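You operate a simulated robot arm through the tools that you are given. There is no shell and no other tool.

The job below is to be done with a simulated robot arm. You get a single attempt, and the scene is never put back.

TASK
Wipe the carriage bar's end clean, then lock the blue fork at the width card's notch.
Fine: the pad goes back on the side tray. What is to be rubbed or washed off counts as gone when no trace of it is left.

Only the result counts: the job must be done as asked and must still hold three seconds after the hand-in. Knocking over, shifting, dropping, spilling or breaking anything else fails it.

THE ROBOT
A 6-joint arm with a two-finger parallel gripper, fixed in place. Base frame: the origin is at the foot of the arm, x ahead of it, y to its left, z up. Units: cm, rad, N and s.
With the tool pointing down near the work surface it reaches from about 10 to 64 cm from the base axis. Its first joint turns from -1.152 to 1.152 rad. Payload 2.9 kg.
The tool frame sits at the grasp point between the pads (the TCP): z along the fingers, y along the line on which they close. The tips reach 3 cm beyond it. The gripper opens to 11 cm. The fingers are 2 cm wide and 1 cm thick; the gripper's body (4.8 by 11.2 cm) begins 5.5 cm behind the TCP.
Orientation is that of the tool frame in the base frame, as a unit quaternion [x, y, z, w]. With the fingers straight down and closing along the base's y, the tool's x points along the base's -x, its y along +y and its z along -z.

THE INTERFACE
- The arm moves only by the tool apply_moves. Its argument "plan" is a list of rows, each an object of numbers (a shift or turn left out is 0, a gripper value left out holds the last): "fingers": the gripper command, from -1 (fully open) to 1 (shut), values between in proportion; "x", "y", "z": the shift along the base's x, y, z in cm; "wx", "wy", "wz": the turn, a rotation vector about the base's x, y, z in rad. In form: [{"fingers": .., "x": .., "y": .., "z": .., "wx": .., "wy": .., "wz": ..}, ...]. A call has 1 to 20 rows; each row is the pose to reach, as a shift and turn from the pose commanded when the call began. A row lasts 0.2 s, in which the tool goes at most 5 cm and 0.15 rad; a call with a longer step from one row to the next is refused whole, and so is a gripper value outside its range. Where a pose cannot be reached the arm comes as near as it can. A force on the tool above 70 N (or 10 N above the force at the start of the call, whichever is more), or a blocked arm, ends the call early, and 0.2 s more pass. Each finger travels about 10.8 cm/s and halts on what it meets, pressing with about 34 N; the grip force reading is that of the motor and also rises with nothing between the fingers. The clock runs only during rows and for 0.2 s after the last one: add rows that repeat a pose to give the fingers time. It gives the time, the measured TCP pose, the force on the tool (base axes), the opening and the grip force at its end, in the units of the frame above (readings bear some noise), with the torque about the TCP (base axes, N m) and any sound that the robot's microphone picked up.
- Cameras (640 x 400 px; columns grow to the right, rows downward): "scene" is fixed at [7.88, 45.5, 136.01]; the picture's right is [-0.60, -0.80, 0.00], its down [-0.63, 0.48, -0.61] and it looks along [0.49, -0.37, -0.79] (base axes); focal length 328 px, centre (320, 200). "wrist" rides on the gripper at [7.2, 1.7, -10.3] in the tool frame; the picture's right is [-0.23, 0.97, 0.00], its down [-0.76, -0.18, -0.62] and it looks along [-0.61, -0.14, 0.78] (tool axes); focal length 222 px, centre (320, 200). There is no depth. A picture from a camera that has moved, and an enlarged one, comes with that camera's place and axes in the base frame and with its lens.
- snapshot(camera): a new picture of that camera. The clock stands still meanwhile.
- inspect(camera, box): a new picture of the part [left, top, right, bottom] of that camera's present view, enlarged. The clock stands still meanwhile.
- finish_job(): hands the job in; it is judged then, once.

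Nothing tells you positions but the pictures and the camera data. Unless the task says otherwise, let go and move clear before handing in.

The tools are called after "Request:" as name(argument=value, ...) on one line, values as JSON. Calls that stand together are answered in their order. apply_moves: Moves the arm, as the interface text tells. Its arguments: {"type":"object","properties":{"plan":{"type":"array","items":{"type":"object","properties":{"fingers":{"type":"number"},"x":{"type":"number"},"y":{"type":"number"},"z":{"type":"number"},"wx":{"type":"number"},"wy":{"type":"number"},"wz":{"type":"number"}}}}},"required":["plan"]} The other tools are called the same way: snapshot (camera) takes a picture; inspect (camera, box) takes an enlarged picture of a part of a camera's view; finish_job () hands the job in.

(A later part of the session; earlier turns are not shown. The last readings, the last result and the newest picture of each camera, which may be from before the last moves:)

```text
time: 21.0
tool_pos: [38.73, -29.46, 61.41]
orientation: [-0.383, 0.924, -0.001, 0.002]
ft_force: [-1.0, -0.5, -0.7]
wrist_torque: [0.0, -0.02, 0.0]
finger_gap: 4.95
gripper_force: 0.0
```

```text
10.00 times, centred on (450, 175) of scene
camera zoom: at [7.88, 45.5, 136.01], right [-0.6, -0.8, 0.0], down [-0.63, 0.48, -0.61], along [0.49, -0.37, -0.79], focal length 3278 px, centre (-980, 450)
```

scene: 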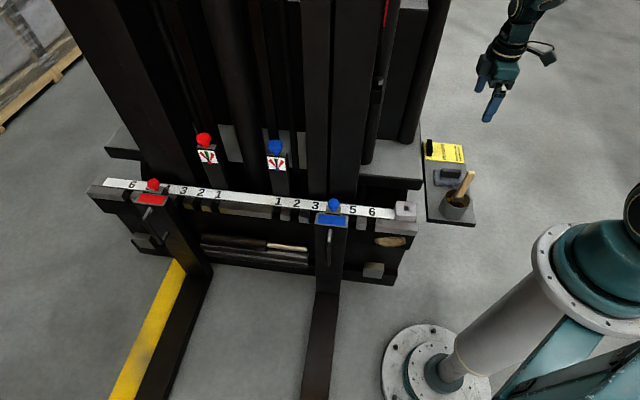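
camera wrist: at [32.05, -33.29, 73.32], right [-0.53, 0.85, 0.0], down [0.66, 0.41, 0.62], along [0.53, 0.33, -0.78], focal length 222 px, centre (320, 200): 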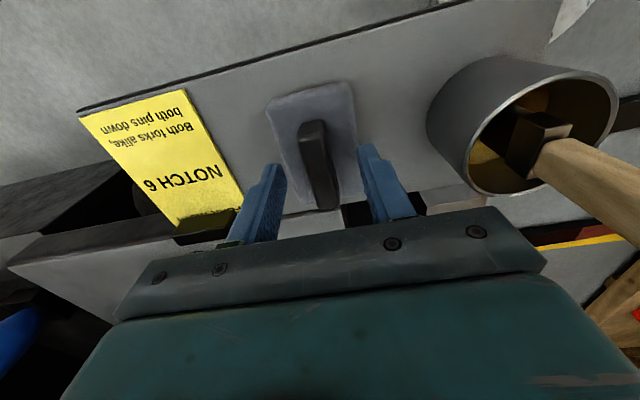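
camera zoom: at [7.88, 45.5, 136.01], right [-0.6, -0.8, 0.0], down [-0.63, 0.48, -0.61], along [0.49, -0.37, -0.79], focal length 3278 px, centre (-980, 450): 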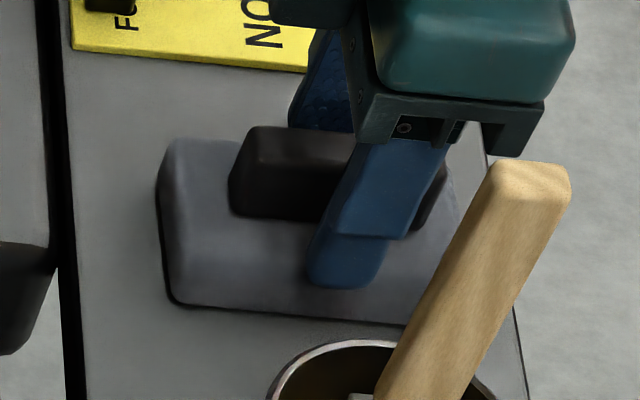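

No contact yet. I'll nudge to centre on the grip and creep down in small steps, watching the force.

Request:
apply_moves(plan=[{"fingers": 0.1, "x": 0.2, "y": -0.2, "z": -0.3}, {"x": 0.2, "y": -0.2, "z": -0.5}, {"x": 0.2, "y": -0.2, "z": -0.5}])

Request:
apply_moves(plan=[{"fingers": 0.1, "z": -0.15}, {"fingers": 0.1, "z": -0.3}, {"fingers": 0.1, "z": -0.3}])

Request:
inspect(camera="wrist", box=[240, 80, 400, 210])

Request:
inspect(camera="scene", box=[425, 155, 475, 195])

```text
time: 21.8
tool_pos: [39.02, -29.48, 61.15]
orientation: [-0.383, 0.924, -0.001, 0.001]
ft_force: [-13.6, 10.9, 54.1]
wrist_torque: [0.66, 0.89, 0.04]
finger_gap: 5.03
gripper_force: 0.5
```

```text
time: 22.4
tool_pos: [39.04, -29.54, 61.19]
orientation: [-0.382, 0.924, -0.002, 0.001]
ft_force: [-6.0, 3.7, 18.2]
wrist_torque: [0.27, 0.42, 0.01]
finger_gap: 5.02
gripper_force: 0.2
stopped in row 2: the force on the tool passed its limit at 71 N (the readings are from after the stop); the commanded pose is now the measured one
```

```text
3.08 times, centred on (320, 145) of wrist
camera zoom: at [32.63, -33.47, 71.4], right [-0.53, 0.85, 0.0], down [0.66, 0.41, 0.62], along [0.53, 0.33, -0.78], focal length 684 px, centre (320, 369)
```

zoom: 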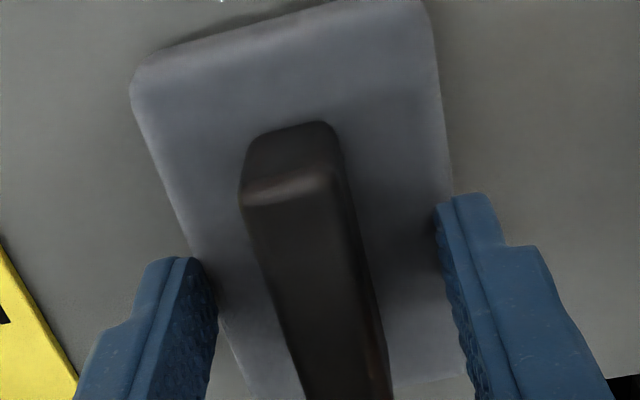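

```text
10.00 times, centred on (450, 175) of scene
camera zoom: at [7.85, 45.52, 136.01], right [-0.6, -0.8, 0.0], down [-0.63, 0.48, -0.61], along [0.49, -0.37, -0.79], focal length 3278 px, centre (-980, 450)
```

zoom: 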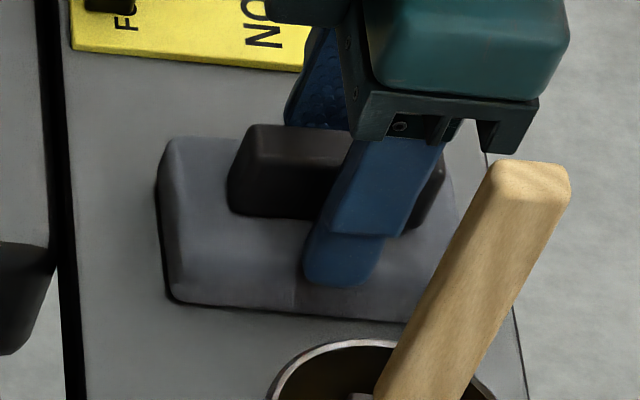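

The tips now touch the pad's body top, so this is the deepest hold possible on the grip bar. I'll ease off slightly, close fully, wait, and lift very slowly to test the hold.

Request:
apply_moves(plan=[{"fingers": 0.1, "z": 0.1}, {"fingers": 1, "z": 0.1}, {"fingers": 1, "z": 0.1}, {"fingers": 1, "z": 0.1}, {"fingers": 1, "z": 0.1}, {"fingers": 1, "z": 0.1}])

Request:
apply_moves(plan=[{"fingers": 1, "z": 0.1}, {"fingers": 1, "z": 0.2}, {"fingers": 1, "z": 0.3}, {"fingers": 1, "z": 0.45}, {"fingers": 1, "z": 0.6}, {"fingers": 1, "z": 0.8}, {"fingers": 1, "z": 1.0}, {"fingers": 1, "z": 1.0}])

Request:
inspect(camera="wrist", box=[240, 80, 400, 210])

Request:
inspect(camera="scene", box=[425, 155, 475, 195])

```text
time: 23.8
tool_pos: [39.07, -29.59, 61.19]
orientation: [-0.383, 0.924, -0.002, 0.003]
ft_force: [2.2, -1.5, 8.4]
wrist_torque: [0.09, 0.0, 0.0]
finger_gap: 1.73
gripper_force: 33.4
```

```text
time: 25.6
tool_pos: [38.95, -29.66, 62.24]
orientation: [-0.382, 0.924, -0.001, 0.002]
ft_force: [-0.1, -0.5, -0.9]
wrist_torque: [-0.02, -0.01, 0.03]
finger_gap: 1.69
gripper_force: 33.9
```

```text
3.08 times, centred on (320, 145) of wrist
camera zoom: at [32.67, -33.51, 72.39], right [-0.53, 0.85, 0.0], down [0.66, 0.41, 0.62], along [0.53, 0.33, -0.78], focal length 684 px, centre (320, 369)
```

zoom: 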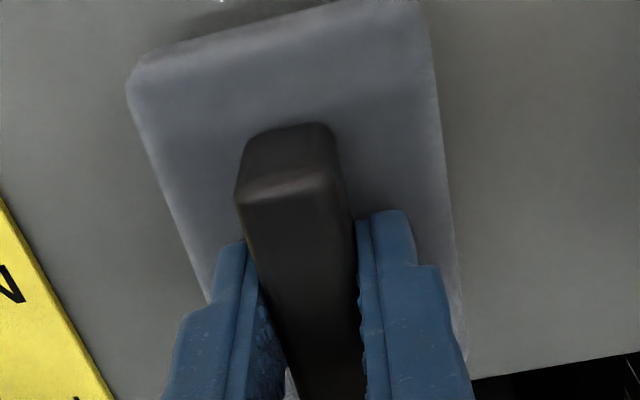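

```text
10.00 times, centred on (450, 175) of scene
camera zoom: at [7.88, 45.5, 136.01], right [-0.6, -0.8, 0.0], down [-0.63, 0.48, -0.61], along [0.49, -0.37, -0.79], focal length 3278 px, centre (-980, 450)
```

zoom: 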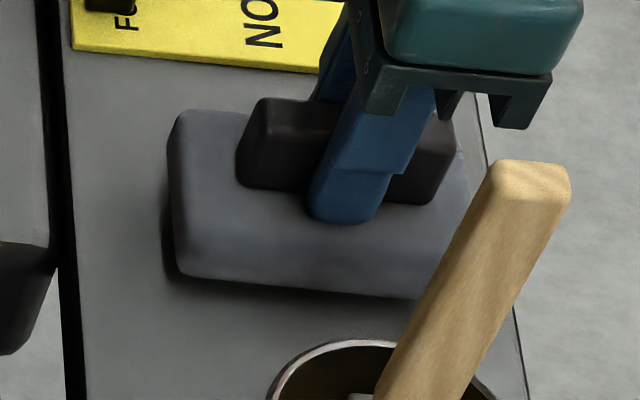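

The pad has lifted off with the fingers (a shadow shows beneath it). I'll keep lifting gently to clear the stick.

Request:
apply_moves(plan=[{"fingers": 1, "z": 0.5}, {"fingers": 1, "z": 1.2}, {"fingers": 1, "z": 2.2}, {"fingers": 1, "z": 3.4}, {"fingers": 1, "z": 4.8}, {"fingers": 1, "z": 6.2}, {"fingers": 1, "z": 7.6}, {"fingers": 1, "z": 9}, {"fingers": 1, "z": 10.5}, {"fingers": 1, "z": 12}, {"fingers": 1, "z": 13.5}, {"fingers": 1, "z": 15}, {"fingers": 1, "z": 16.5}, {"fingers": 1, "z": 18}, {"fingers": 1, "z": 19.5}, {"fingers": 1, "z": 21}, {"fingers": 1, "z": 22.5}, {"fingers": 1, "z": 23.5}, {"fingers": 1, "z": 24}, {"fingers": 1, "z": 24}])

Request:
inspect(camera="wrist", box=[200, 20, 440, 220])

Request:
inspect(camera="scene", box=[400, 60, 560, 220])

```text
time: 29.8
tool_pos: [39.0, -29.51, 86.21]
orientation: [-0.382, 0.924, -0.001, 0.001]
ft_force: [-0.6, -0.6, -0.2]
wrist_torque: [-0.01, 0.01, -0.02]
finger_gap: 1.71
gripper_force: 33.9
```

```text
2.00 times, centred on (320, 120) of wrist
camera zoom: at [32.58, -33.47, 96.41], right [-0.53, 0.85, 0.0], down [0.66, 0.41, 0.62], along [0.53, 0.33, -0.78], focal length 444 px, centre (320, 360)
```

zoom: 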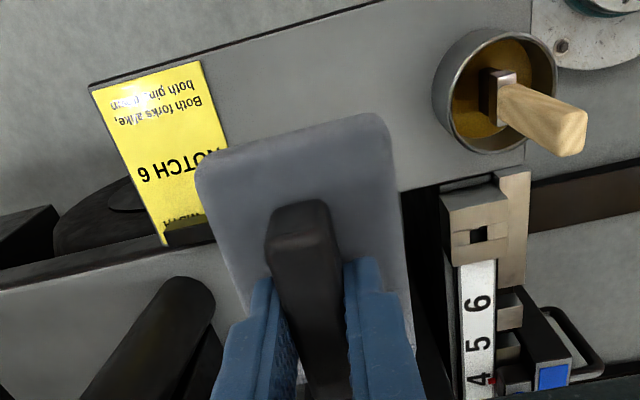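

```text
2.50 times, centred on (480, 140) of scene
camera zoom: at [7.88, 45.5, 136.01], right [-0.6, -0.8, 0.0], down [-0.63, 0.48, -0.61], along [0.49, -0.37, -0.79], focal length 820 px, centre (-80, 350)
```

zoom: 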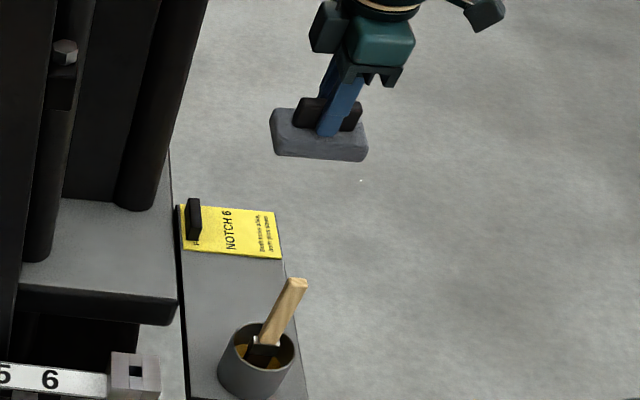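

The pad is firmly held and centred in the fingers. I'll carry it smoothly over to in front of the bar end.

Request:
apply_moves(plan=[{"fingers": 1, "x": -0.26, "y": 0.72}, {"x": -0.77, "y": 2.15}, {"x": -1.54, "y": 4.31}, {"x": -2.3, "y": 6.46}, {"x": -3.07, "y": 8.62}, {"x": -3.84, "y": 10.77}, {"x": -4.61, "y": 12.92}, {"x": -5.38, "y": 15.08}, {"x": -6.14, "y": 17.23}, {"x": -6.91, "y": 19.39}, {"x": -7.68, "y": 21.54}, {"x": -8.45, "y": 23.69, "z": -1}, {"x": -9.22, "y": 25.85, "z": -2}, {"x": -9.98, "y": 28.0, "z": -3.5}, {"x": -10.75, "y": 30.16, "z": -5}, {"x": -11.52, "y": 32.3, "z": -6}, {"x": -12.16, "y": 34.1, "z": -7}, {"x": -12.5, "y": 35.2, "z": -7.5}, {"x": -12.8, "y": 35.9, "z": -8}, {"x": -12.8, "y": 35.9, "z": -8}])

Request:
snapshot(camera="wrist")

Request:
snapshot(camera="scene")

```text
time: 34.0
tool_pos: [26.2, 6.31, 78.31]
orientation: [-0.383, 0.924, -0.002, 0.002]
ft_force: [0.6, 0.1, 0.1]
wrist_torque: [0.04, 0.01, 0.02]
finger_gap: 1.72
gripper_force: 34.5
```

```text
taken
camera wrist: at [19.87, 2.43, 88.48], right [-0.53, 0.85, 0.0], down [0.66, 0.41, 0.62], along [0.53, 0.33, -0.78], focal length 222 px, centre (320, 200)
```

wrist: 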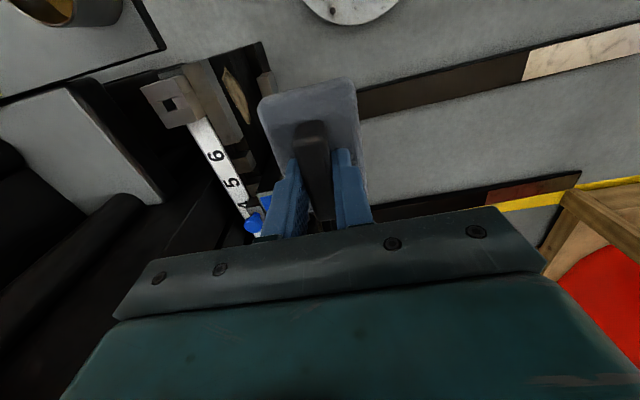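

```text
taken
```

scene: 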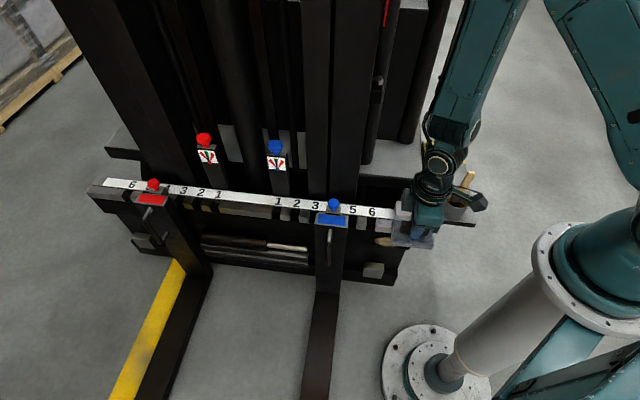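

Now I'll tilt the tool forward (about the bar axis) toward horizontal, in two stages with a check.

Request:
apply_moves(plan=[{"fingers": 1, "wx": -0.05, "wy": -0.05}, {"wx": -0.13, "wy": -0.13, "z": -1}, {"wx": -0.21, "wy": -0.21, "z": -2}, {"wx": -0.29, "wy": -0.29, "z": -3}, {"wx": -0.37, "wy": -0.37, "z": -4}, {"wx": -0.45, "wy": -0.45, "z": -5}, {"wx": -0.53, "wy": -0.53, "z": -6}, {"wx": -0.58, "wy": -0.58, "z": -7}, {"wx": -0.6, "wy": -0.6, "z": -8}, {"wx": -0.6, "wy": -0.6, "z": -8}])

Request:
snapshot(camera="wrist")

Request:
snapshot(camera="scene")

```text
time: 36.2
tool_pos: [26.2, 6.53, 70.13]
orientation: [-0.348, 0.841, -0.382, 0.16]
ft_force: [-0.1, 0.3, -0.9]
wrist_torque: [0.01, 0.04, 0.01]
finger_gap: 1.73
gripper_force: 34.2
```

```text
taken
camera wrist: at [14.76, 7.6, 75.58], right [-0.29, 0.61, -0.73], down [0.29, 0.79, 0.54], along [0.91, -0.05, -0.41], focal length 222 px, centre (320, 200)
```

wrist: 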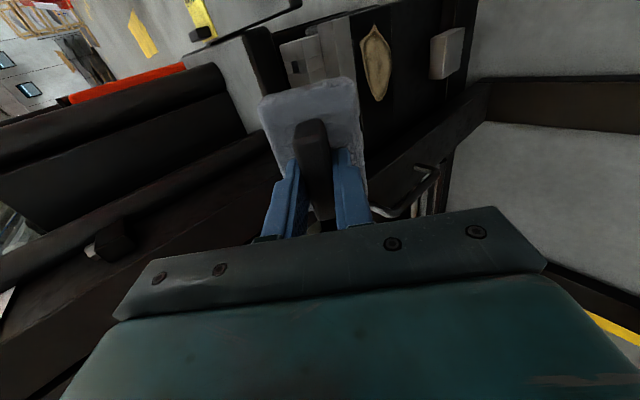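

```text
taken
```

scene: 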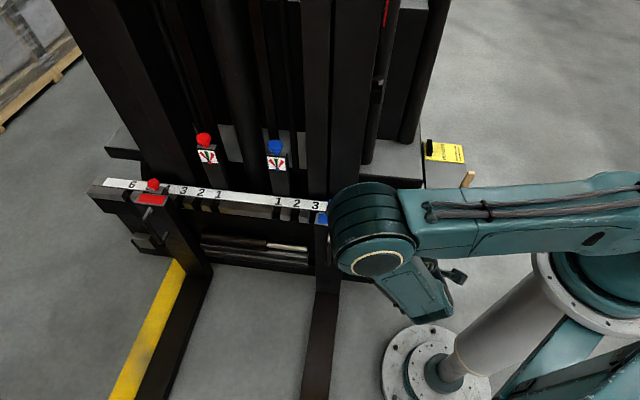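

The tilt works and the elbow stays high and well in front of the mast. I'll complete the tilt to horizontal and come down toward the smear's height, still ~8 cm off the wall.

Request:
apply_moves(plan=[{"fingers": 1, "wx": -0.04, "wy": -0.04, "z": -0.5}, {"wx": -0.12, "wy": -0.12, "z": -2}, {"wx": -0.2, "wy": -0.2, "z": -4}, {"wx": -0.28, "wy": -0.28, "z": -6}, {"wx": -0.36, "wy": -0.36, "z": -8}, {"wx": -0.44, "wy": -0.44, "z": -10}, {"wx": -0.49, "wy": -0.49, "z": -12}, {"wx": -0.5107, "wy": -0.5107, "z": -13}, {"wx": -0.5107, "wy": -0.5107, "z": -13}])

Request:
snapshot(camera="wrist")

Request:
snapshot(camera="scene")

```text
time: 38.2
tool_pos: [30.38, 4.86, 60.96]
orientation: [0.27, -0.652, 0.655, -0.271]
ft_force: [-0.1, 0.2, -0.1]
wrist_torque: [0.01, -0.02, 0.01]
finger_gap: 1.71
gripper_force: 33.7
out of reach, approached as far as the arm can: row 2, 3, 4, 5, 6, 7, 8, 9
```

```text
taken
camera wrist: at [17.95, 7.0, 59.2], right [0.16, 0.16, -0.97], down [0.1, 0.98, 0.18], along [0.98, -0.12, 0.14], focal length 222 px, centre (320, 200)
```

wrist: 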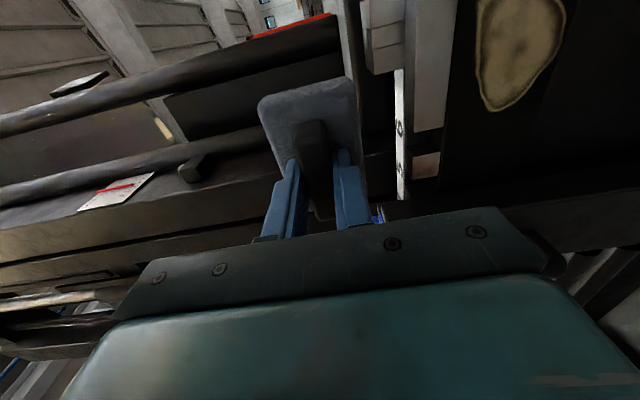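

```text
taken
```

scene: 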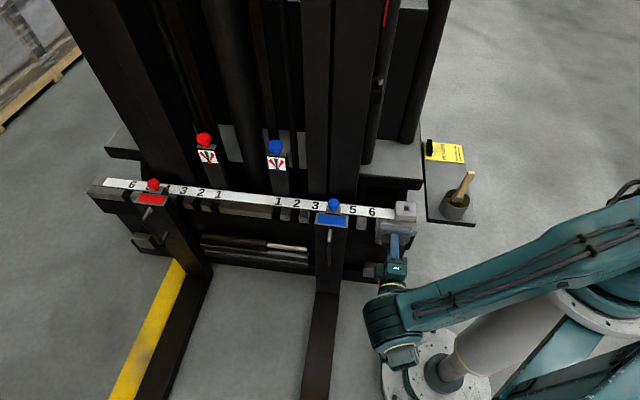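

The arm reached the horizontal posture a bit further out: TCP (30.4,4.9,61), pad facing the bar. I'll shift so the pad is in line with the smear, then lower to z≈43 still clear of the wall.

Request:
apply_moves(plan=[{"fingers": 1, "x": 0.4, "y": -1.2}, {"x": 0.9, "y": -2.7}, {"x": 1.4, "y": -4.15}, {"x": 1.4, "y": -4.15, "z": -1}, {"x": 1.4, "y": -4.15, "z": -3}, {"x": 1.4, "y": -4.15, "z": -5.5}, {"x": 1.4, "y": -4.15, "z": -8}, {"x": 1.4, "y": -4.15, "z": -10.5}, {"x": 1.4, "y": -4.15, "z": -13}, {"x": 1.4, "y": -4.15, "z": -15.5}, {"x": 1.4, "y": -4.15, "z": -17.5}, {"x": 1.4, "y": -4.15, "z": -18}, {"x": 1.4, "y": -4.15, "z": -18}])

Request:
snapshot(camera="wrist")

Request:
snapshot(camera="scene")

```text
time: 41.0
tool_pos: [31.0, 2.61, 61.49]
orientation: [-0.271, 0.654, -0.653, 0.27]
ft_force: [0.3, 0.7, 0.7]
wrist_torque: [0.0, 0.04, 0.03]
finger_gap: 1.72
gripper_force: 34.4
out of reach, approached as far as the arm can: row 2, 3, 4, 5, 6, 7, 8, 9, 10, 11, 12, 13
```

```text
taken
camera wrist: at [18.5, 4.73, 59.62], right [0.16, 0.16, -0.97], down [0.1, 0.98, 0.18], along [0.98, -0.12, 0.14], focal length 222 px, centre (320, 200)
```

wrist: 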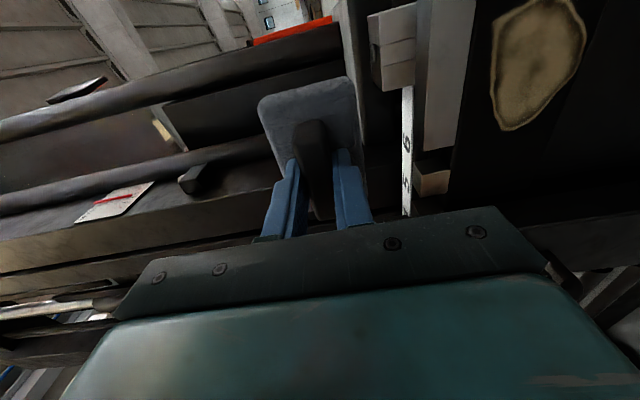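

```text
taken
```

scene: 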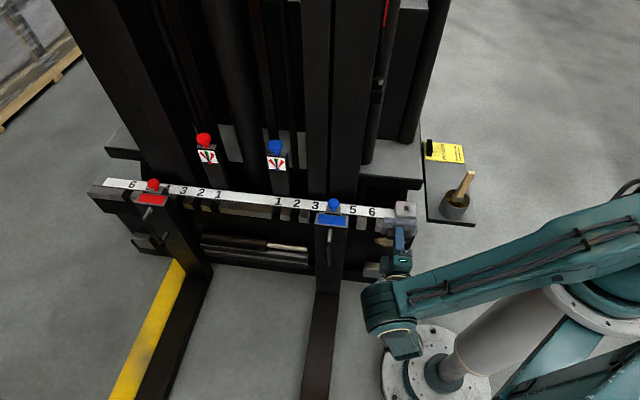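

With the tool horizontal here the arm got stuck near a wrist limit around z≈61. I'll test whether moving further out (closer to the wall, still above the teeth) frees the descent.

Request:
apply_moves(plan=[{"fingers": 1, "x": 0.5, "y": -0.5}, {"x": 1.2, "y": -1.2}, {"x": 1.9, "y": -1.9}, {"x": 2.2, "y": -2.6}, {"x": 2.2, "y": -3.2}, {"x": 2.2, "y": -3.2}])

Request:
snapshot(camera="scene")

```text
time: 42.4
tool_pos: [30.68, 0.92, 61.84]
orientation: [-0.271, 0.654, -0.653, 0.27]
ft_force: [-0.3, -0.4, -0.7]
wrist_torque: [0.02, -0.01, 0.0]
finger_gap: 1.72
gripper_force: 34.3
out of reach, approached as far as the arm can: row 1, 2, 3, 4, 5, 6
```

```text
taken
```

scene: 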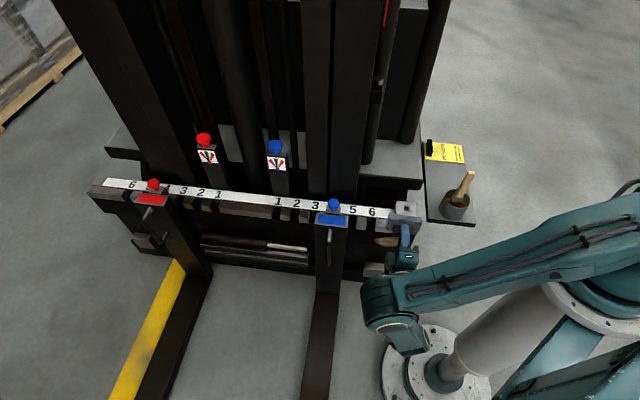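

The arm seems limited by joint 1 / wrist geometry in this branch. Let me look at the arm's current posture closely before choosing another way of orienting.

Request:
inspect(camera="scene", box=[340, 180, 640, 380])

Request:
snapshot(camera="wrist")

```text
2.00 times, centred on (490, 280) of scene
camera zoom: at [7.88, 45.5, 136.01], right [-0.6, -0.8, 0.0], down [-0.63, 0.48, -0.61], along [0.49, -0.37, -0.79], focal length 656 px, centre (-20, 40)
```

zoom: 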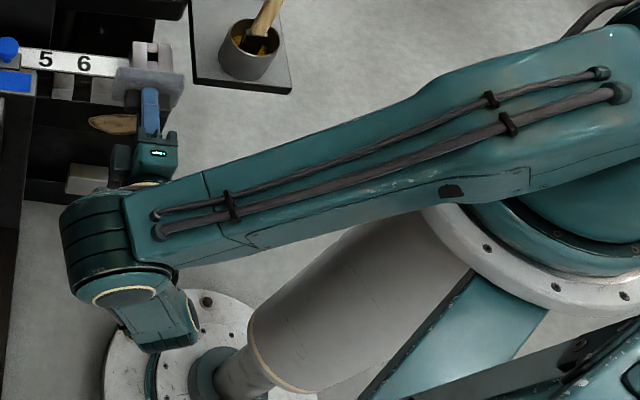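

```text
taken
camera wrist: at [18.21, 3.1, 60.12], right [0.16, 0.16, -0.97], down [0.1, 0.98, 0.18], along [0.98, -0.12, 0.14], focal length 222 px, centre (320, 200)
```

wrist: 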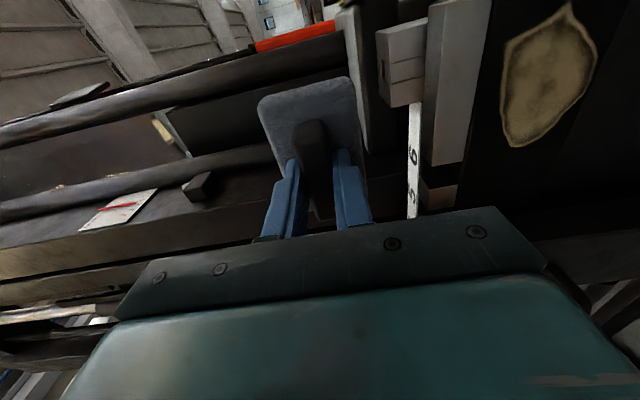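

I'll probe a pure descent from here to learn what limits the arm.

Request:
apply_moves(plan=[{"fingers": 1, "z": -1}, {"z": -2.5}, {"z": -4}, {"z": -4}])

```text
time: 43.4
tool_pos: [30.85, 1.93, 61.51]
orientation: [-0.271, 0.654, -0.653, 0.27]
ft_force: [0.2, 0.4, -0.6]
wrist_torque: [0.01, 0.0, -0.02]
finger_gap: 1.73
gripper_force: 33.8
out of reach, approached as far as the arm can: row 1, 2, 3, 4
```

Request:
apply_moves(plan=[{"fingers": 1, "z": 1.5}, {"z": 4}, {"z": 6.5}, {"z": 9}, {"z": 10}, {"z": 10, "x": 1, "y": -1}, {"z": 10, "x": 2.3, "y": -2.6}, {"z": 10, "x": 2.3, "y": -2.6}])

Request:
snapshot(camera="scene")

```text
time: 45.2
tool_pos: [31.31, 0.27, 71.65]
orientation: [0.27, -0.653, 0.654, -0.271]
ft_force: [0.5, 0.5, -0.7]
wrist_torque: [0.01, 0.01, -0.03]
finger_gap: 1.7
gripper_force: 33.6
out of reach, approached as far as the arm can: row 7, 8
```

```text
taken
```

scene: 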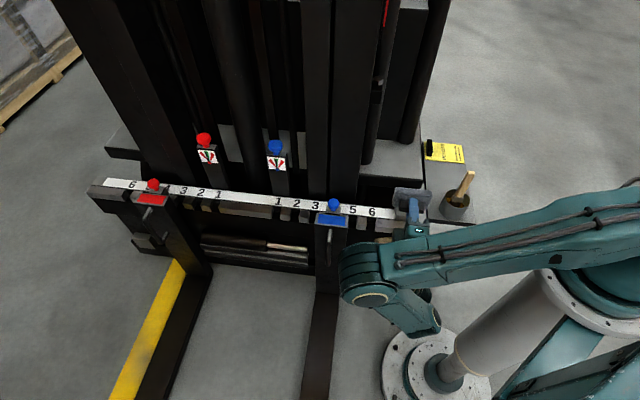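

The block is a wrist singularity when the tool lies square to the arm plane. I'll tip the tool back ~35°, move past the singular line toward the wall (high above the bar), then tip forward to horizontal again on the other side.

Request:
apply_moves(plan=[{"fingers": 1, "wx": 0.05, "wy": 0.05}, {"wx": 0.14, "wy": 0.14}, {"wx": 0.23, "wy": 0.23}, {"wx": 0.32, "wy": 0.32}, {"wx": 0.41, "wy": 0.41}, {"wx": 0.45, "wy": 0.45}, {"wx": 0.45, "wy": 0.45, "x": 1, "y": -0.8}, {"wx": 0.45, "wy": 0.45, "x": 2.5, "y": -2}, {"wx": 0.45, "wy": 0.45, "x": 4, "y": -3.1}, {"wx": 0.45, "wy": 0.45, "x": 4.7, "y": -3.7}, {"wx": 0.45, "wy": 0.45, "x": 4.7, "y": -3.7}])

Request:
snapshot(camera="scene")

```text
time: 47.6
tool_pos: [36.16, -3.55, 71.55]
orientation: [-0.342, 0.824, -0.418, 0.174]
ft_force: [0.1, 0.0, 0.0]
wrist_torque: [0.03, 0.03, 0.01]
finger_gap: 1.71
gripper_force: 33.9
```

```text
taken
```

scene: 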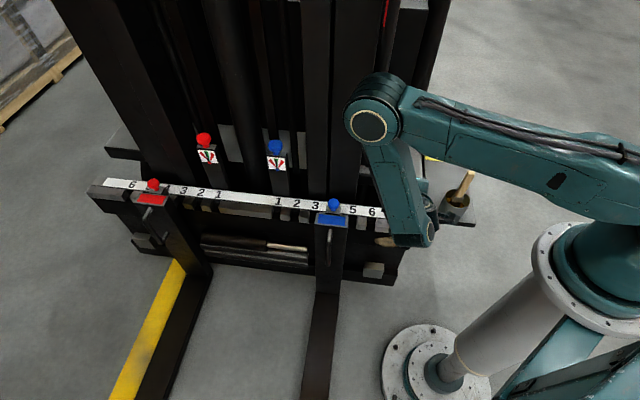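

Passed without trouble. Now I'll tip forward to horizontal here, high above the bar.

Request:
apply_moves(plan=[{"fingers": 1, "wx": -0.05, "wy": -0.05}, {"wx": -0.14, "wy": -0.14}, {"wx": -0.23, "wy": -0.23}, {"wx": -0.32, "wy": -0.32}, {"wx": -0.41, "wy": -0.41}, {"wx": -0.45, "wy": -0.45}, {"wx": -0.45, "wy": -0.45}])

Request:
snapshot(camera="scene")

Request:
snapshot(camera="wrist")

```text
time: 49.2
tool_pos: [31.16, -0.25, 71.65]
orientation: [0.269, -0.652, 0.654, -0.272]
ft_force: [0.0, -0.6, -1.4]
wrist_torque: [0.04, -0.01, 0.0]
finger_gap: 1.7
gripper_force: 33.6
out of reach, approached as far as the arm can: row 5, 6, 7
```

```text
taken
```

scene: 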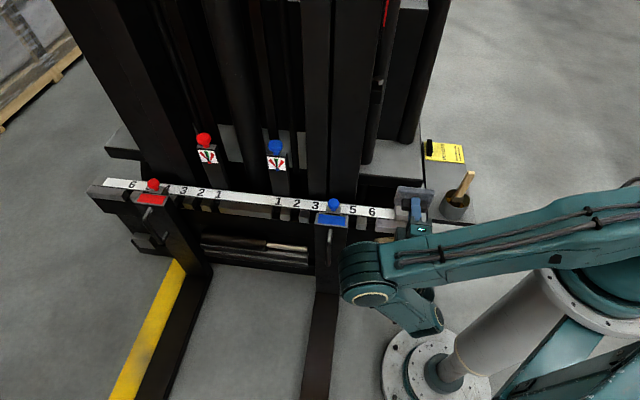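

```text
taken
camera wrist: at [18.69, 1.87, 69.99], right [0.16, 0.16, -0.97], down [0.1, 0.98, 0.18], along [0.98, -0.12, 0.14], focal length 222 px, centre (320, 200)
```

wrist: 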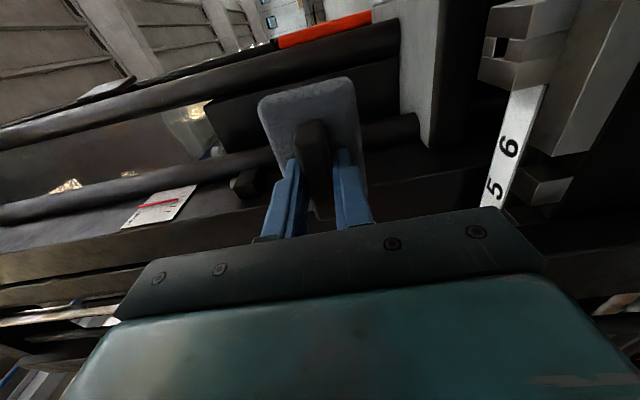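

Tilt up to about 80° is reachable here but not quite 90°. I'll back off to ~75° tilt and see whether I can come down to the smear's height, still clear of the wall.

Request:
apply_moves(plan=[{"fingers": 1, "wx": 0.07, "wy": 0.07}, {"wx": 0.15, "wy": 0.15}, {"wx": 0.19, "wy": 0.19, "x": 0.3, "y": 0.5}, {"wx": 0.19, "wy": 0.19, "x": 0.6, "y": 0.95, "z": -1}, {"wx": 0.19, "wy": 0.19, "x": 0.6, "y": 0.95, "z": -3}, {"wx": 0.19, "wy": 0.19, "x": 0.6, "y": 0.95, "z": -5.5}, {"wx": 0.19, "wy": 0.19, "x": 0.6, "y": 0.95, "z": -8}, {"wx": 0.19, "wy": 0.19, "x": 0.6, "y": 0.95, "z": -10.5}, {"wx": 0.19, "wy": 0.19, "x": 0.6, "y": 0.95, "z": -13}, {"wx": 0.19, "wy": 0.19, "x": 0.6, "y": 0.95, "z": -15}, {"wx": 0.19, "wy": 0.19, "x": 0.6, "y": 0.95, "z": -16}, {"wx": 0.19, "wy": 0.19, "x": 0.6, "y": 0.95, "z": -16}])

Request:
snapshot(camera="scene")

```text
time: 51.8
tool_pos: [32.12, 0.74, 55.73]
orientation: [-0.305, 0.733, -0.561, 0.234]
ft_force: [-0.2, -0.1, -0.2]
wrist_torque: [0.0, 0.01, -0.04]
finger_gap: 1.73
gripper_force: 34.0
```

```text
taken
```

scene: 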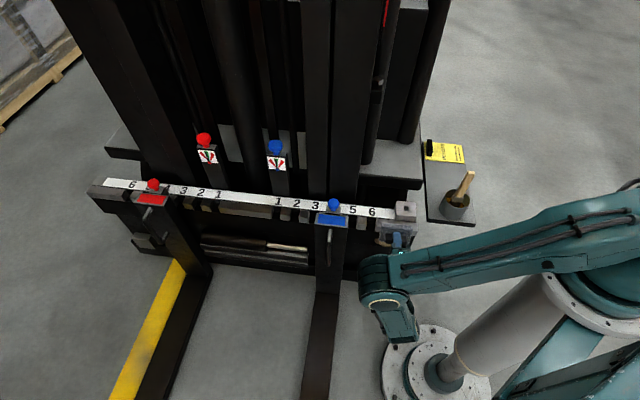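

Reachable so far. I'll continue down to the smear's level.

Request:
apply_moves(plan=[{"fingers": 1, "z": -1}, {"z": -3}, {"z": -5}, {"z": -7}, {"z": -9}, {"z": -10.5}, {"z": -11}, {"z": -11}])

Request:
snapshot(camera="wrist")

Request:
inspect(camera="scene", box=[330, 180, 450, 280])

```text
time: 53.6
tool_pos: [32.71, 2.09, 54.48]
orientation: [-0.304, 0.735, -0.56, 0.232]
ft_force: [1.2, 0.3, -1.1]
wrist_torque: [0.0, -0.01, 0.01]
finger_gap: 1.73
gripper_force: 33.5
out of reach, approached as far as the arm can: row 1, 2, 3, 4, 5, 6, 7, 8
```

```text
taken
camera wrist: at [20.19, 4.38, 55.62], right [-0.02, 0.34, -0.94], down [0.15, 0.93, 0.34], along [0.99, -0.13, -0.07], focal length 222 px, centre (320, 200)
```

wrist: 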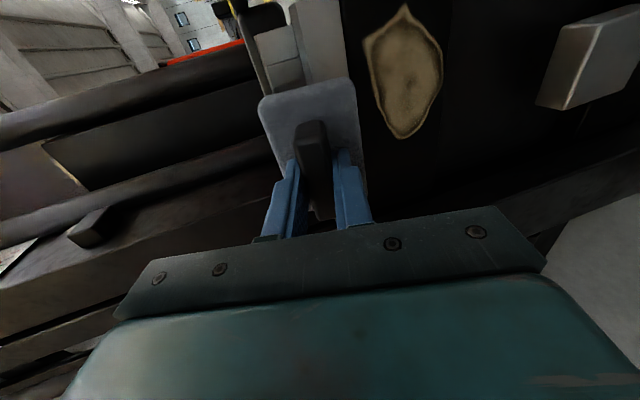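

```text
4.00 times, centred on (390, 230) of scene
camera zoom: at [7.88, 45.5, 136.01], right [-0.6, -0.8, 0.0], down [-0.63, 0.48, -0.61], along [0.49, -0.37, -0.79], focal length 1311 px, centre (40, 80)
```

zoom: 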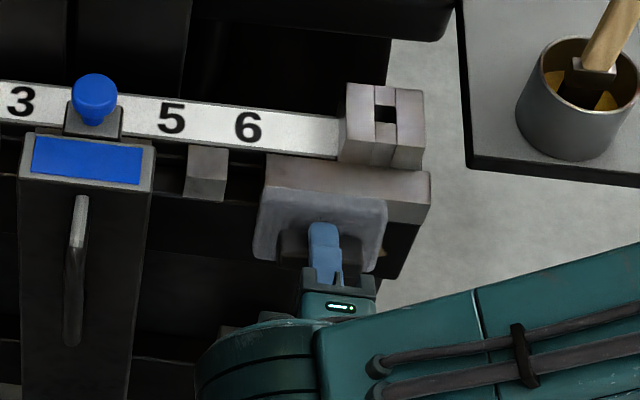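

With this grasp the wrist cannot get low enough for a flat wipe. A better way: put the pad back, re-grip it end-on with a tilted tool, so that during wiping the tool stays near vertical with the pad face upright. First I'll raise and un-tilt.

Request:
apply_moves(plan=[{"fingers": 1, "z": 1}, {"z": 3}, {"z": 5.5}, {"z": 8}, {"z": 10.5}, {"z": 13, "wx": 0.05, "wy": 0.05}, {"z": 15, "wx": 0.13, "wy": 0.13}, {"z": 16, "wx": 0.21, "wy": 0.21}, {"z": 16.5, "wx": 0.29, "wy": 0.29}, {"z": 17, "wx": 0.37, "wy": 0.37}, {"z": 17.5, "wx": 0.45, "wy": 0.45}, {"z": 18, "wx": 0.53, "wy": 0.53}, {"z": 18.5, "wx": 0.61, "wy": 0.61}, {"z": 19, "wx": 0.69, "wy": 0.69}, {"z": 19.5, "wx": 0.77, "wy": 0.77}, {"z": 20, "wx": 0.85, "wy": 0.85}, {"z": 20, "wx": 0.9, "wy": 0.9}, {"z": 20, "wx": 0.924, "wy": 0.924}, {"z": 20, "wx": 0.924, "wy": 0.924}])

Request:
snapshot(camera="scene")

Request:
snapshot(camera="wrist")

```text
time: 57.6
tool_pos: [32.92, 2.39, 74.42]
orientation: [-0.382, 0.924, 0.001, 0.0]
ft_force: [-0.3, -0.7, -0.5]
wrist_torque: [-0.01, 0.02, 0.0]
finger_gap: 1.73
gripper_force: 34.0
```

```text
taken
```

scene: 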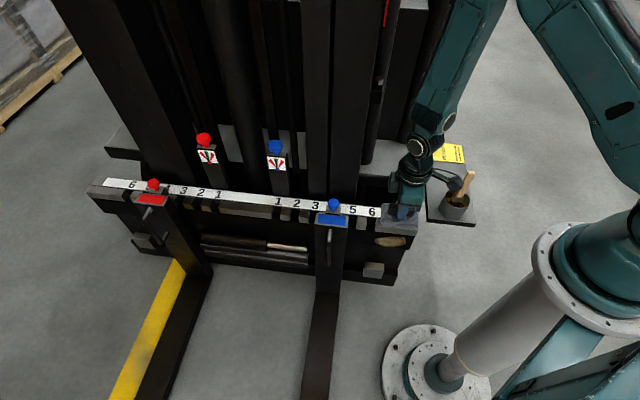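

```text
taken
camera wrist: at [26.61, -1.55, 84.6], right [-0.53, 0.85, 0.0], down [0.66, 0.41, 0.62], along [0.53, 0.33, -0.78], focal length 222 px, centre (320, 200)
```

wrist: 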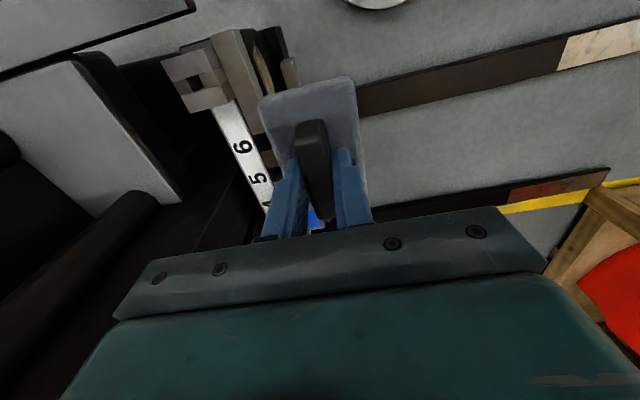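

Un-tilted fine. Now I'll carry the pad back to its spot over the tray.

Request:
apply_moves(plan=[{"fingers": 1, "z": 1}, {"z": 3}, {"z": 5.5}, {"z": 8, "x": 0.2, "y": -0.8}, {"z": 10, "x": 0.6, "y": -2.6}, {"z": 11.8, "x": 1.0, "y": -4.9}, {"z": 11.8, "x": 1.4, "y": -7.3}, {"z": 11.8, "x": 1.9, "y": -9.7}, {"z": 11.8, "x": 2.3, "y": -12.1}, {"z": 11.8, "x": 2.8, "y": -14.5}, {"z": 11.8, "x": 3.2, "y": -16.9}, {"z": 11.8, "x": 3.7, "y": -19.3}, {"z": 11.8, "x": 4.2, "y": -21.7}, {"z": 11.8, "x": 4.6, "y": -24.1}, {"z": 11.8, "x": 5.1, "y": -26.5}, {"z": 11.8, "x": 5.5, "y": -28.9}, {"z": 11.8, "x": 5.9, "y": -30.8}, {"z": 11.8, "x": 6.1, "y": -31.8}, {"z": 11.8, "x": 6.1, "y": -31.8}])

Request:
inspect(camera="wrist", box=[200, 20, 440, 220])

Request:
snapshot(camera="scene")

```text
time: 61.6
tool_pos: [39.09, -29.33, 86.11]
orientation: [-0.383, 0.924, 0.0, 0.0]
ft_force: [0.0, -0.8, -0.5]
wrist_torque: [-0.04, -0.03, 0.0]
finger_gap: 1.7
gripper_force: 34.4
```

```text
2.00 times, centred on (320, 120) of wrist
camera zoom: at [32.71, -33.34, 96.2], right [-0.53, 0.85, 0.0], down [0.66, 0.41, 0.62], along [0.53, 0.33, -0.78], focal length 444 px, centre (320, 360)
```

zoom: 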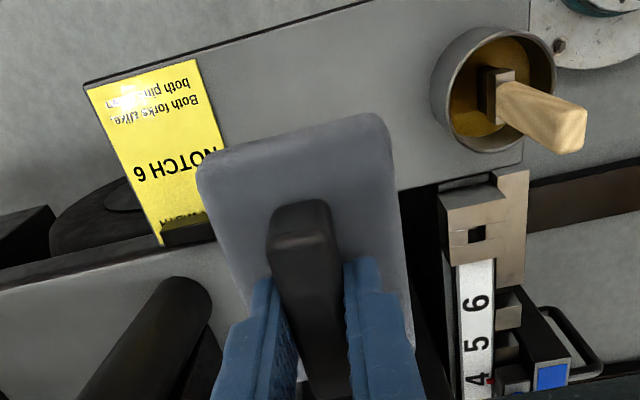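

```text
taken
```

scene: 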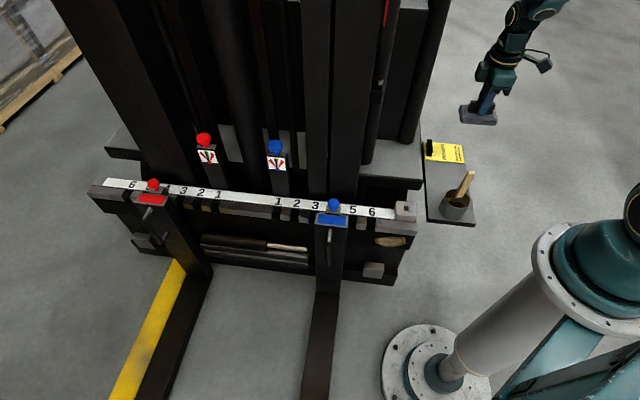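

Over the tray again with the grip unchanged. While still high, I'll test whether tilting the tool toward the bar direction (needed for the end-on grip) is reachable here.

Request:
apply_moves(plan=[{"fingers": 1, "wx": 0.04, "wy": -0.04}, {"wx": 0.12, "wy": -0.12}, {"wx": 0.2, "wy": -0.2}, {"wx": 0.28, "wy": -0.28}, {"wx": 0.36, "wy": -0.36, "z": -2}, {"wx": 0.44, "wy": -0.44, "z": -4}, {"wx": 0.52, "wy": -0.52, "z": -6}, {"wx": 0.6, "wy": -0.6, "z": -8}, {"wx": 0.68, "wy": -0.68, "z": -9}, {"wx": 0.74, "wy": -0.74, "z": -10}, {"wx": 0.74, "wy": -0.74, "z": -10}])

Request:
snapshot(camera="scene")

```text
time: 64.0
tool_pos: [39.09, -29.24, 76.18]
orientation: [-0.332, 0.799, 0.192, 0.463]
ft_force: [-0.1, -0.1, -1.4]
wrist_torque: [-0.02, 0.03, -0.03]
finger_gap: 1.73
gripper_force: 33.7
```

```text
taken
```

scene: 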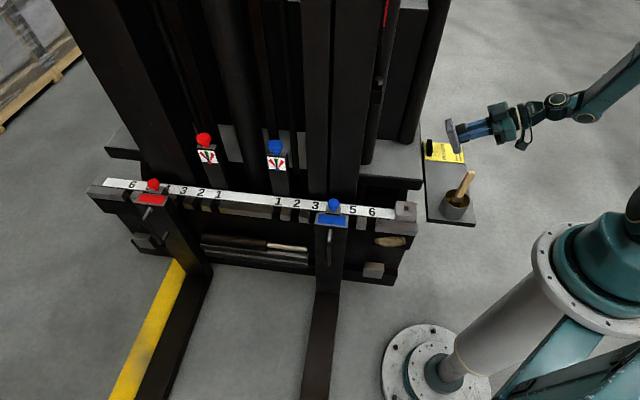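

Tilt 60° is reachable here. I'll straighten up again and set the pad down on the tray.

Request:
apply_moves(plan=[{"fingers": 1, "wx": -0.04, "wy": 0.04}, {"wx": -0.12, "wy": 0.12}, {"wx": -0.2, "wy": 0.2}, {"wx": -0.28, "wy": 0.28}, {"wx": -0.36, "wy": 0.36}, {"wx": -0.44, "wy": 0.44}, {"wx": -0.52, "wy": 0.52}, {"wx": -0.6, "wy": 0.6}, {"wx": -0.68, "wy": 0.68}, {"wx": -0.74, "wy": 0.74}, {"wx": -0.74, "wy": 0.74}, {"wx": -0.74, "wy": 0.74, "z": -1}, {"wx": -0.74, "wy": 0.74, "z": -3}, {"wx": -0.74, "wy": 0.74, "z": -5.5}, {"wx": -0.74, "wy": 0.74, "z": -8}, {"wx": -0.74, "wy": 0.74, "z": -10}, {"wx": -0.74, "wy": 0.74, "z": -11.5}, {"wx": -0.74, "wy": 0.74, "z": -12.2}, {"wx": -0.74, "wy": 0.74, "z": -12.5}, {"wx": -0.74, "wy": 0.74, "z": -12.5}])

Request:
inspect(camera="scene", box=[410, 130, 490, 210])

Request:
snapshot(camera="wrist")

```text
time: 68.2
tool_pos: [39.16, -29.33, 63.5]
orientation: [-0.383, 0.924, 0.001, 0.0]
ft_force: [0.1, 0.1, -0.3]
wrist_torque: [0.03, 0.04, -0.01]
finger_gap: 1.71
gripper_force: 33.8
```

```text
5.00 times, centred on (450, 170) of scene
camera zoom: at [7.88, 45.5, 136.01], right [-0.6, -0.8, 0.0], down [-0.63, 0.48, -0.61], along [0.49, -0.37, -0.79], focal length 1639 px, centre (-330, 350)
```

zoom: 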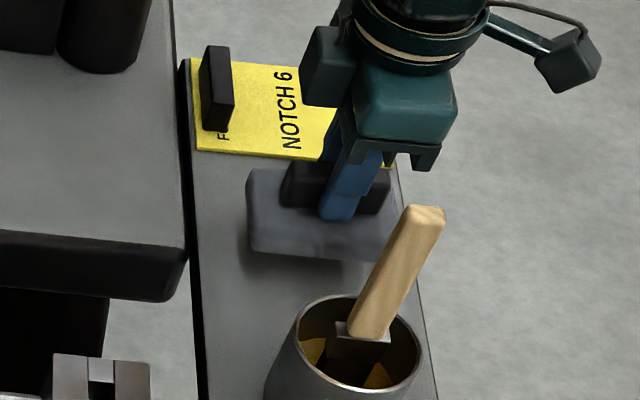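

```text
taken
camera wrist: at [32.79, -33.33, 73.85], right [-0.53, 0.85, 0.0], down [0.66, 0.41, 0.62], along [0.53, 0.33, -0.78], focal length 222 px, centre (320, 200)
```

wrist: 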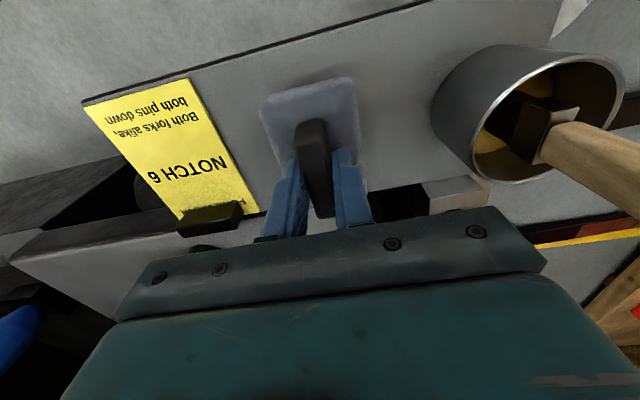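

The pad hovers 2 cm above its place, clear of pot and card. I'll lower it, release and rise.

Request:
apply_moves(plan=[{"fingers": 1, "z": -0.7}, {"fingers": 1, "z": -1.4}, {"fingers": 1, "z": -1.9}, {"fingers": 1, "z": -2.15}, {"fingers": 1, "z": -2.15}, {"fingers": 0.1, "z": -2.15}, {"fingers": 0.1, "z": -2.15}, {"fingers": 0.1, "z": -2.15}])

Request:
apply_moves(plan=[{"fingers": 0.1, "z": 0.5}, {"fingers": 0.1, "z": 2}, {"fingers": 0.1, "z": 5}, {"fingers": 0.1, "z": 9}, {"fingers": 0.1, "z": 13}, {"fingers": 0.1, "z": 17}, {"fingers": 0.1, "z": 20}, {"fingers": 0.1, "z": 20}])

Request:
inspect(camera="wrist", box=[210, 30, 410, 180])

Request:
inspect(camera="scene", box=[410, 130, 490, 210])

```text
time: 70.0
tool_pos: [39.02, -29.26, 61.43]
orientation: [-0.384, 0.923, 0.0, 0.001]
ft_force: [0.3, 0.6, 0.2]
wrist_torque: [0.02, 0.01, -0.02]
finger_gap: 4.93
gripper_force: 0.0
```

```text
time: 71.8
tool_pos: [38.86, -29.42, 81.37]
orientation: [-0.382, 0.924, 0.001, 0.001]
ft_force: [0.2, -0.1, -0.1]
wrist_torque: [0.02, 0.03, 0.01]
finger_gap: 4.93
gripper_force: 0.1
```

```text
2.67 times, centred on (310, 105) of wrist
camera zoom: at [32.54, -33.48, 91.63], right [-0.53, 0.85, 0.0], down [0.66, 0.41, 0.62], along [0.53, 0.33, -0.78], focal length 592 px, centre (347, 453)
```

zoom: 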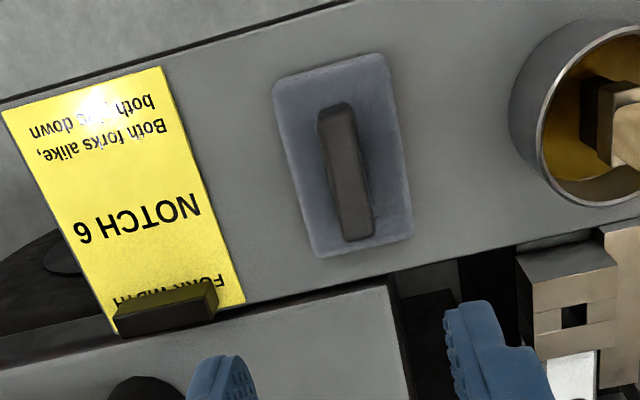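

```text
5.00 times, centred on (450, 170) of scene
camera zoom: at [7.88, 45.5, 136.01], right [-0.6, -0.8, 0.0], down [-0.63, 0.48, -0.61], along [0.49, -0.37, -0.79], focal length 1639 px, centre (-330, 350)
```

zoom: 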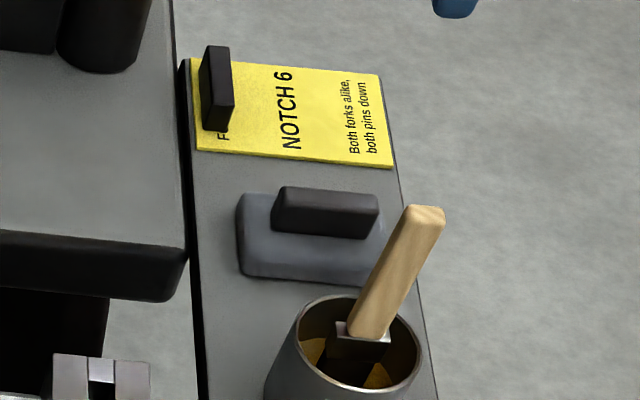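

The pad is back in place and undisturbed: grip from b≈4.2 to 9.8. I'll rotate the tool by 180° (so the camera ends on the free side) before the tilted end-on grasp.

Request:
apply_moves(plan=[{"fingers": 0.1, "wz": -0.14, "z": 1}, {"wz": -0.28, "z": 2}, {"wz": -0.42, "z": 3}, {"wz": -0.56, "z": 3}, {"wz": -0.7, "z": 3}, {"wz": -0.84, "z": 3}, {"wz": -0.98, "z": 3}, {"wz": -1.12, "z": 3}, {"wz": -1.26, "z": 3}, {"wz": -1.4, "z": 3}, {"wz": -1.54, "z": 3}, {"wz": -1.68, "z": 3}, {"wz": -1.82, "z": 3}, {"wz": -1.96, "z": 3}, {"wz": -2.1, "z": 3}, {"wz": -2.24, "z": 3}, {"wz": -2.38, "z": 3}, {"wz": -2.52, "z": 3}, {"wz": -2.66, "z": 3}, {"wz": -2.8, "z": 3}])

Request:
apply_moves(plan=[{"fingers": 0.1, "wz": -0.14}, {"wz": -0.28}, {"wz": -0.3416}, {"wz": -0.3416}])

Request:
snapshot(camera="wrist")

Request:
snapshot(camera="scene")

```text
time: 76.0
tool_pos: [39.04, -29.33, 84.47]
orientation: [0.846, 0.533, 0.0, 0.0]
ft_force: [0.1, 0.0, 0.0]
wrist_torque: [0.01, -0.02, 0.01]
finger_gap: 4.94
gripper_force: 0.1
```

```text
time: 77.0
tool_pos: [39.05, -29.39, 84.51]
orientation: [0.924, 0.383, 0.0, 0.001]
ft_force: [-1.2, 0.2, 0.6]
wrist_torque: [-0.01, -0.03, 0.01]
finger_gap: 4.91
gripper_force: 0.0
```

```text
taken
camera wrist: at [45.33, -25.48, 94.75], right [0.53, -0.85, 0.0], down [-0.66, -0.41, 0.62], along [-0.53, -0.33, -0.78], focal length 222 px, centre (320, 200)
```

wrist: 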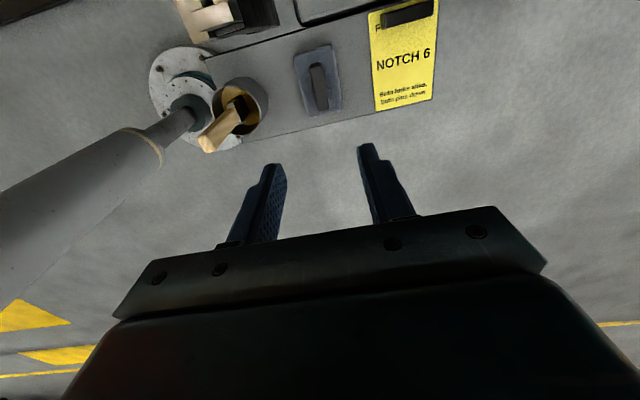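

```text
taken
```

scene: 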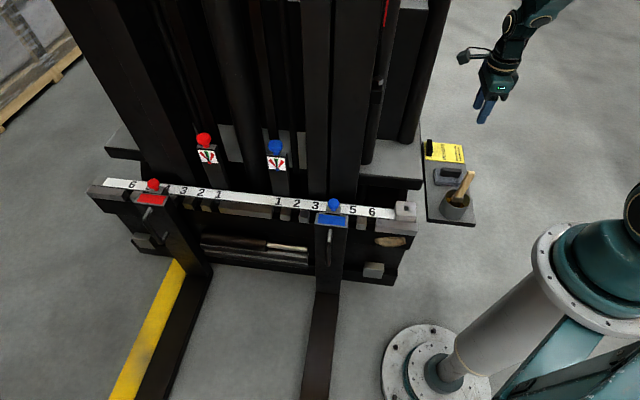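

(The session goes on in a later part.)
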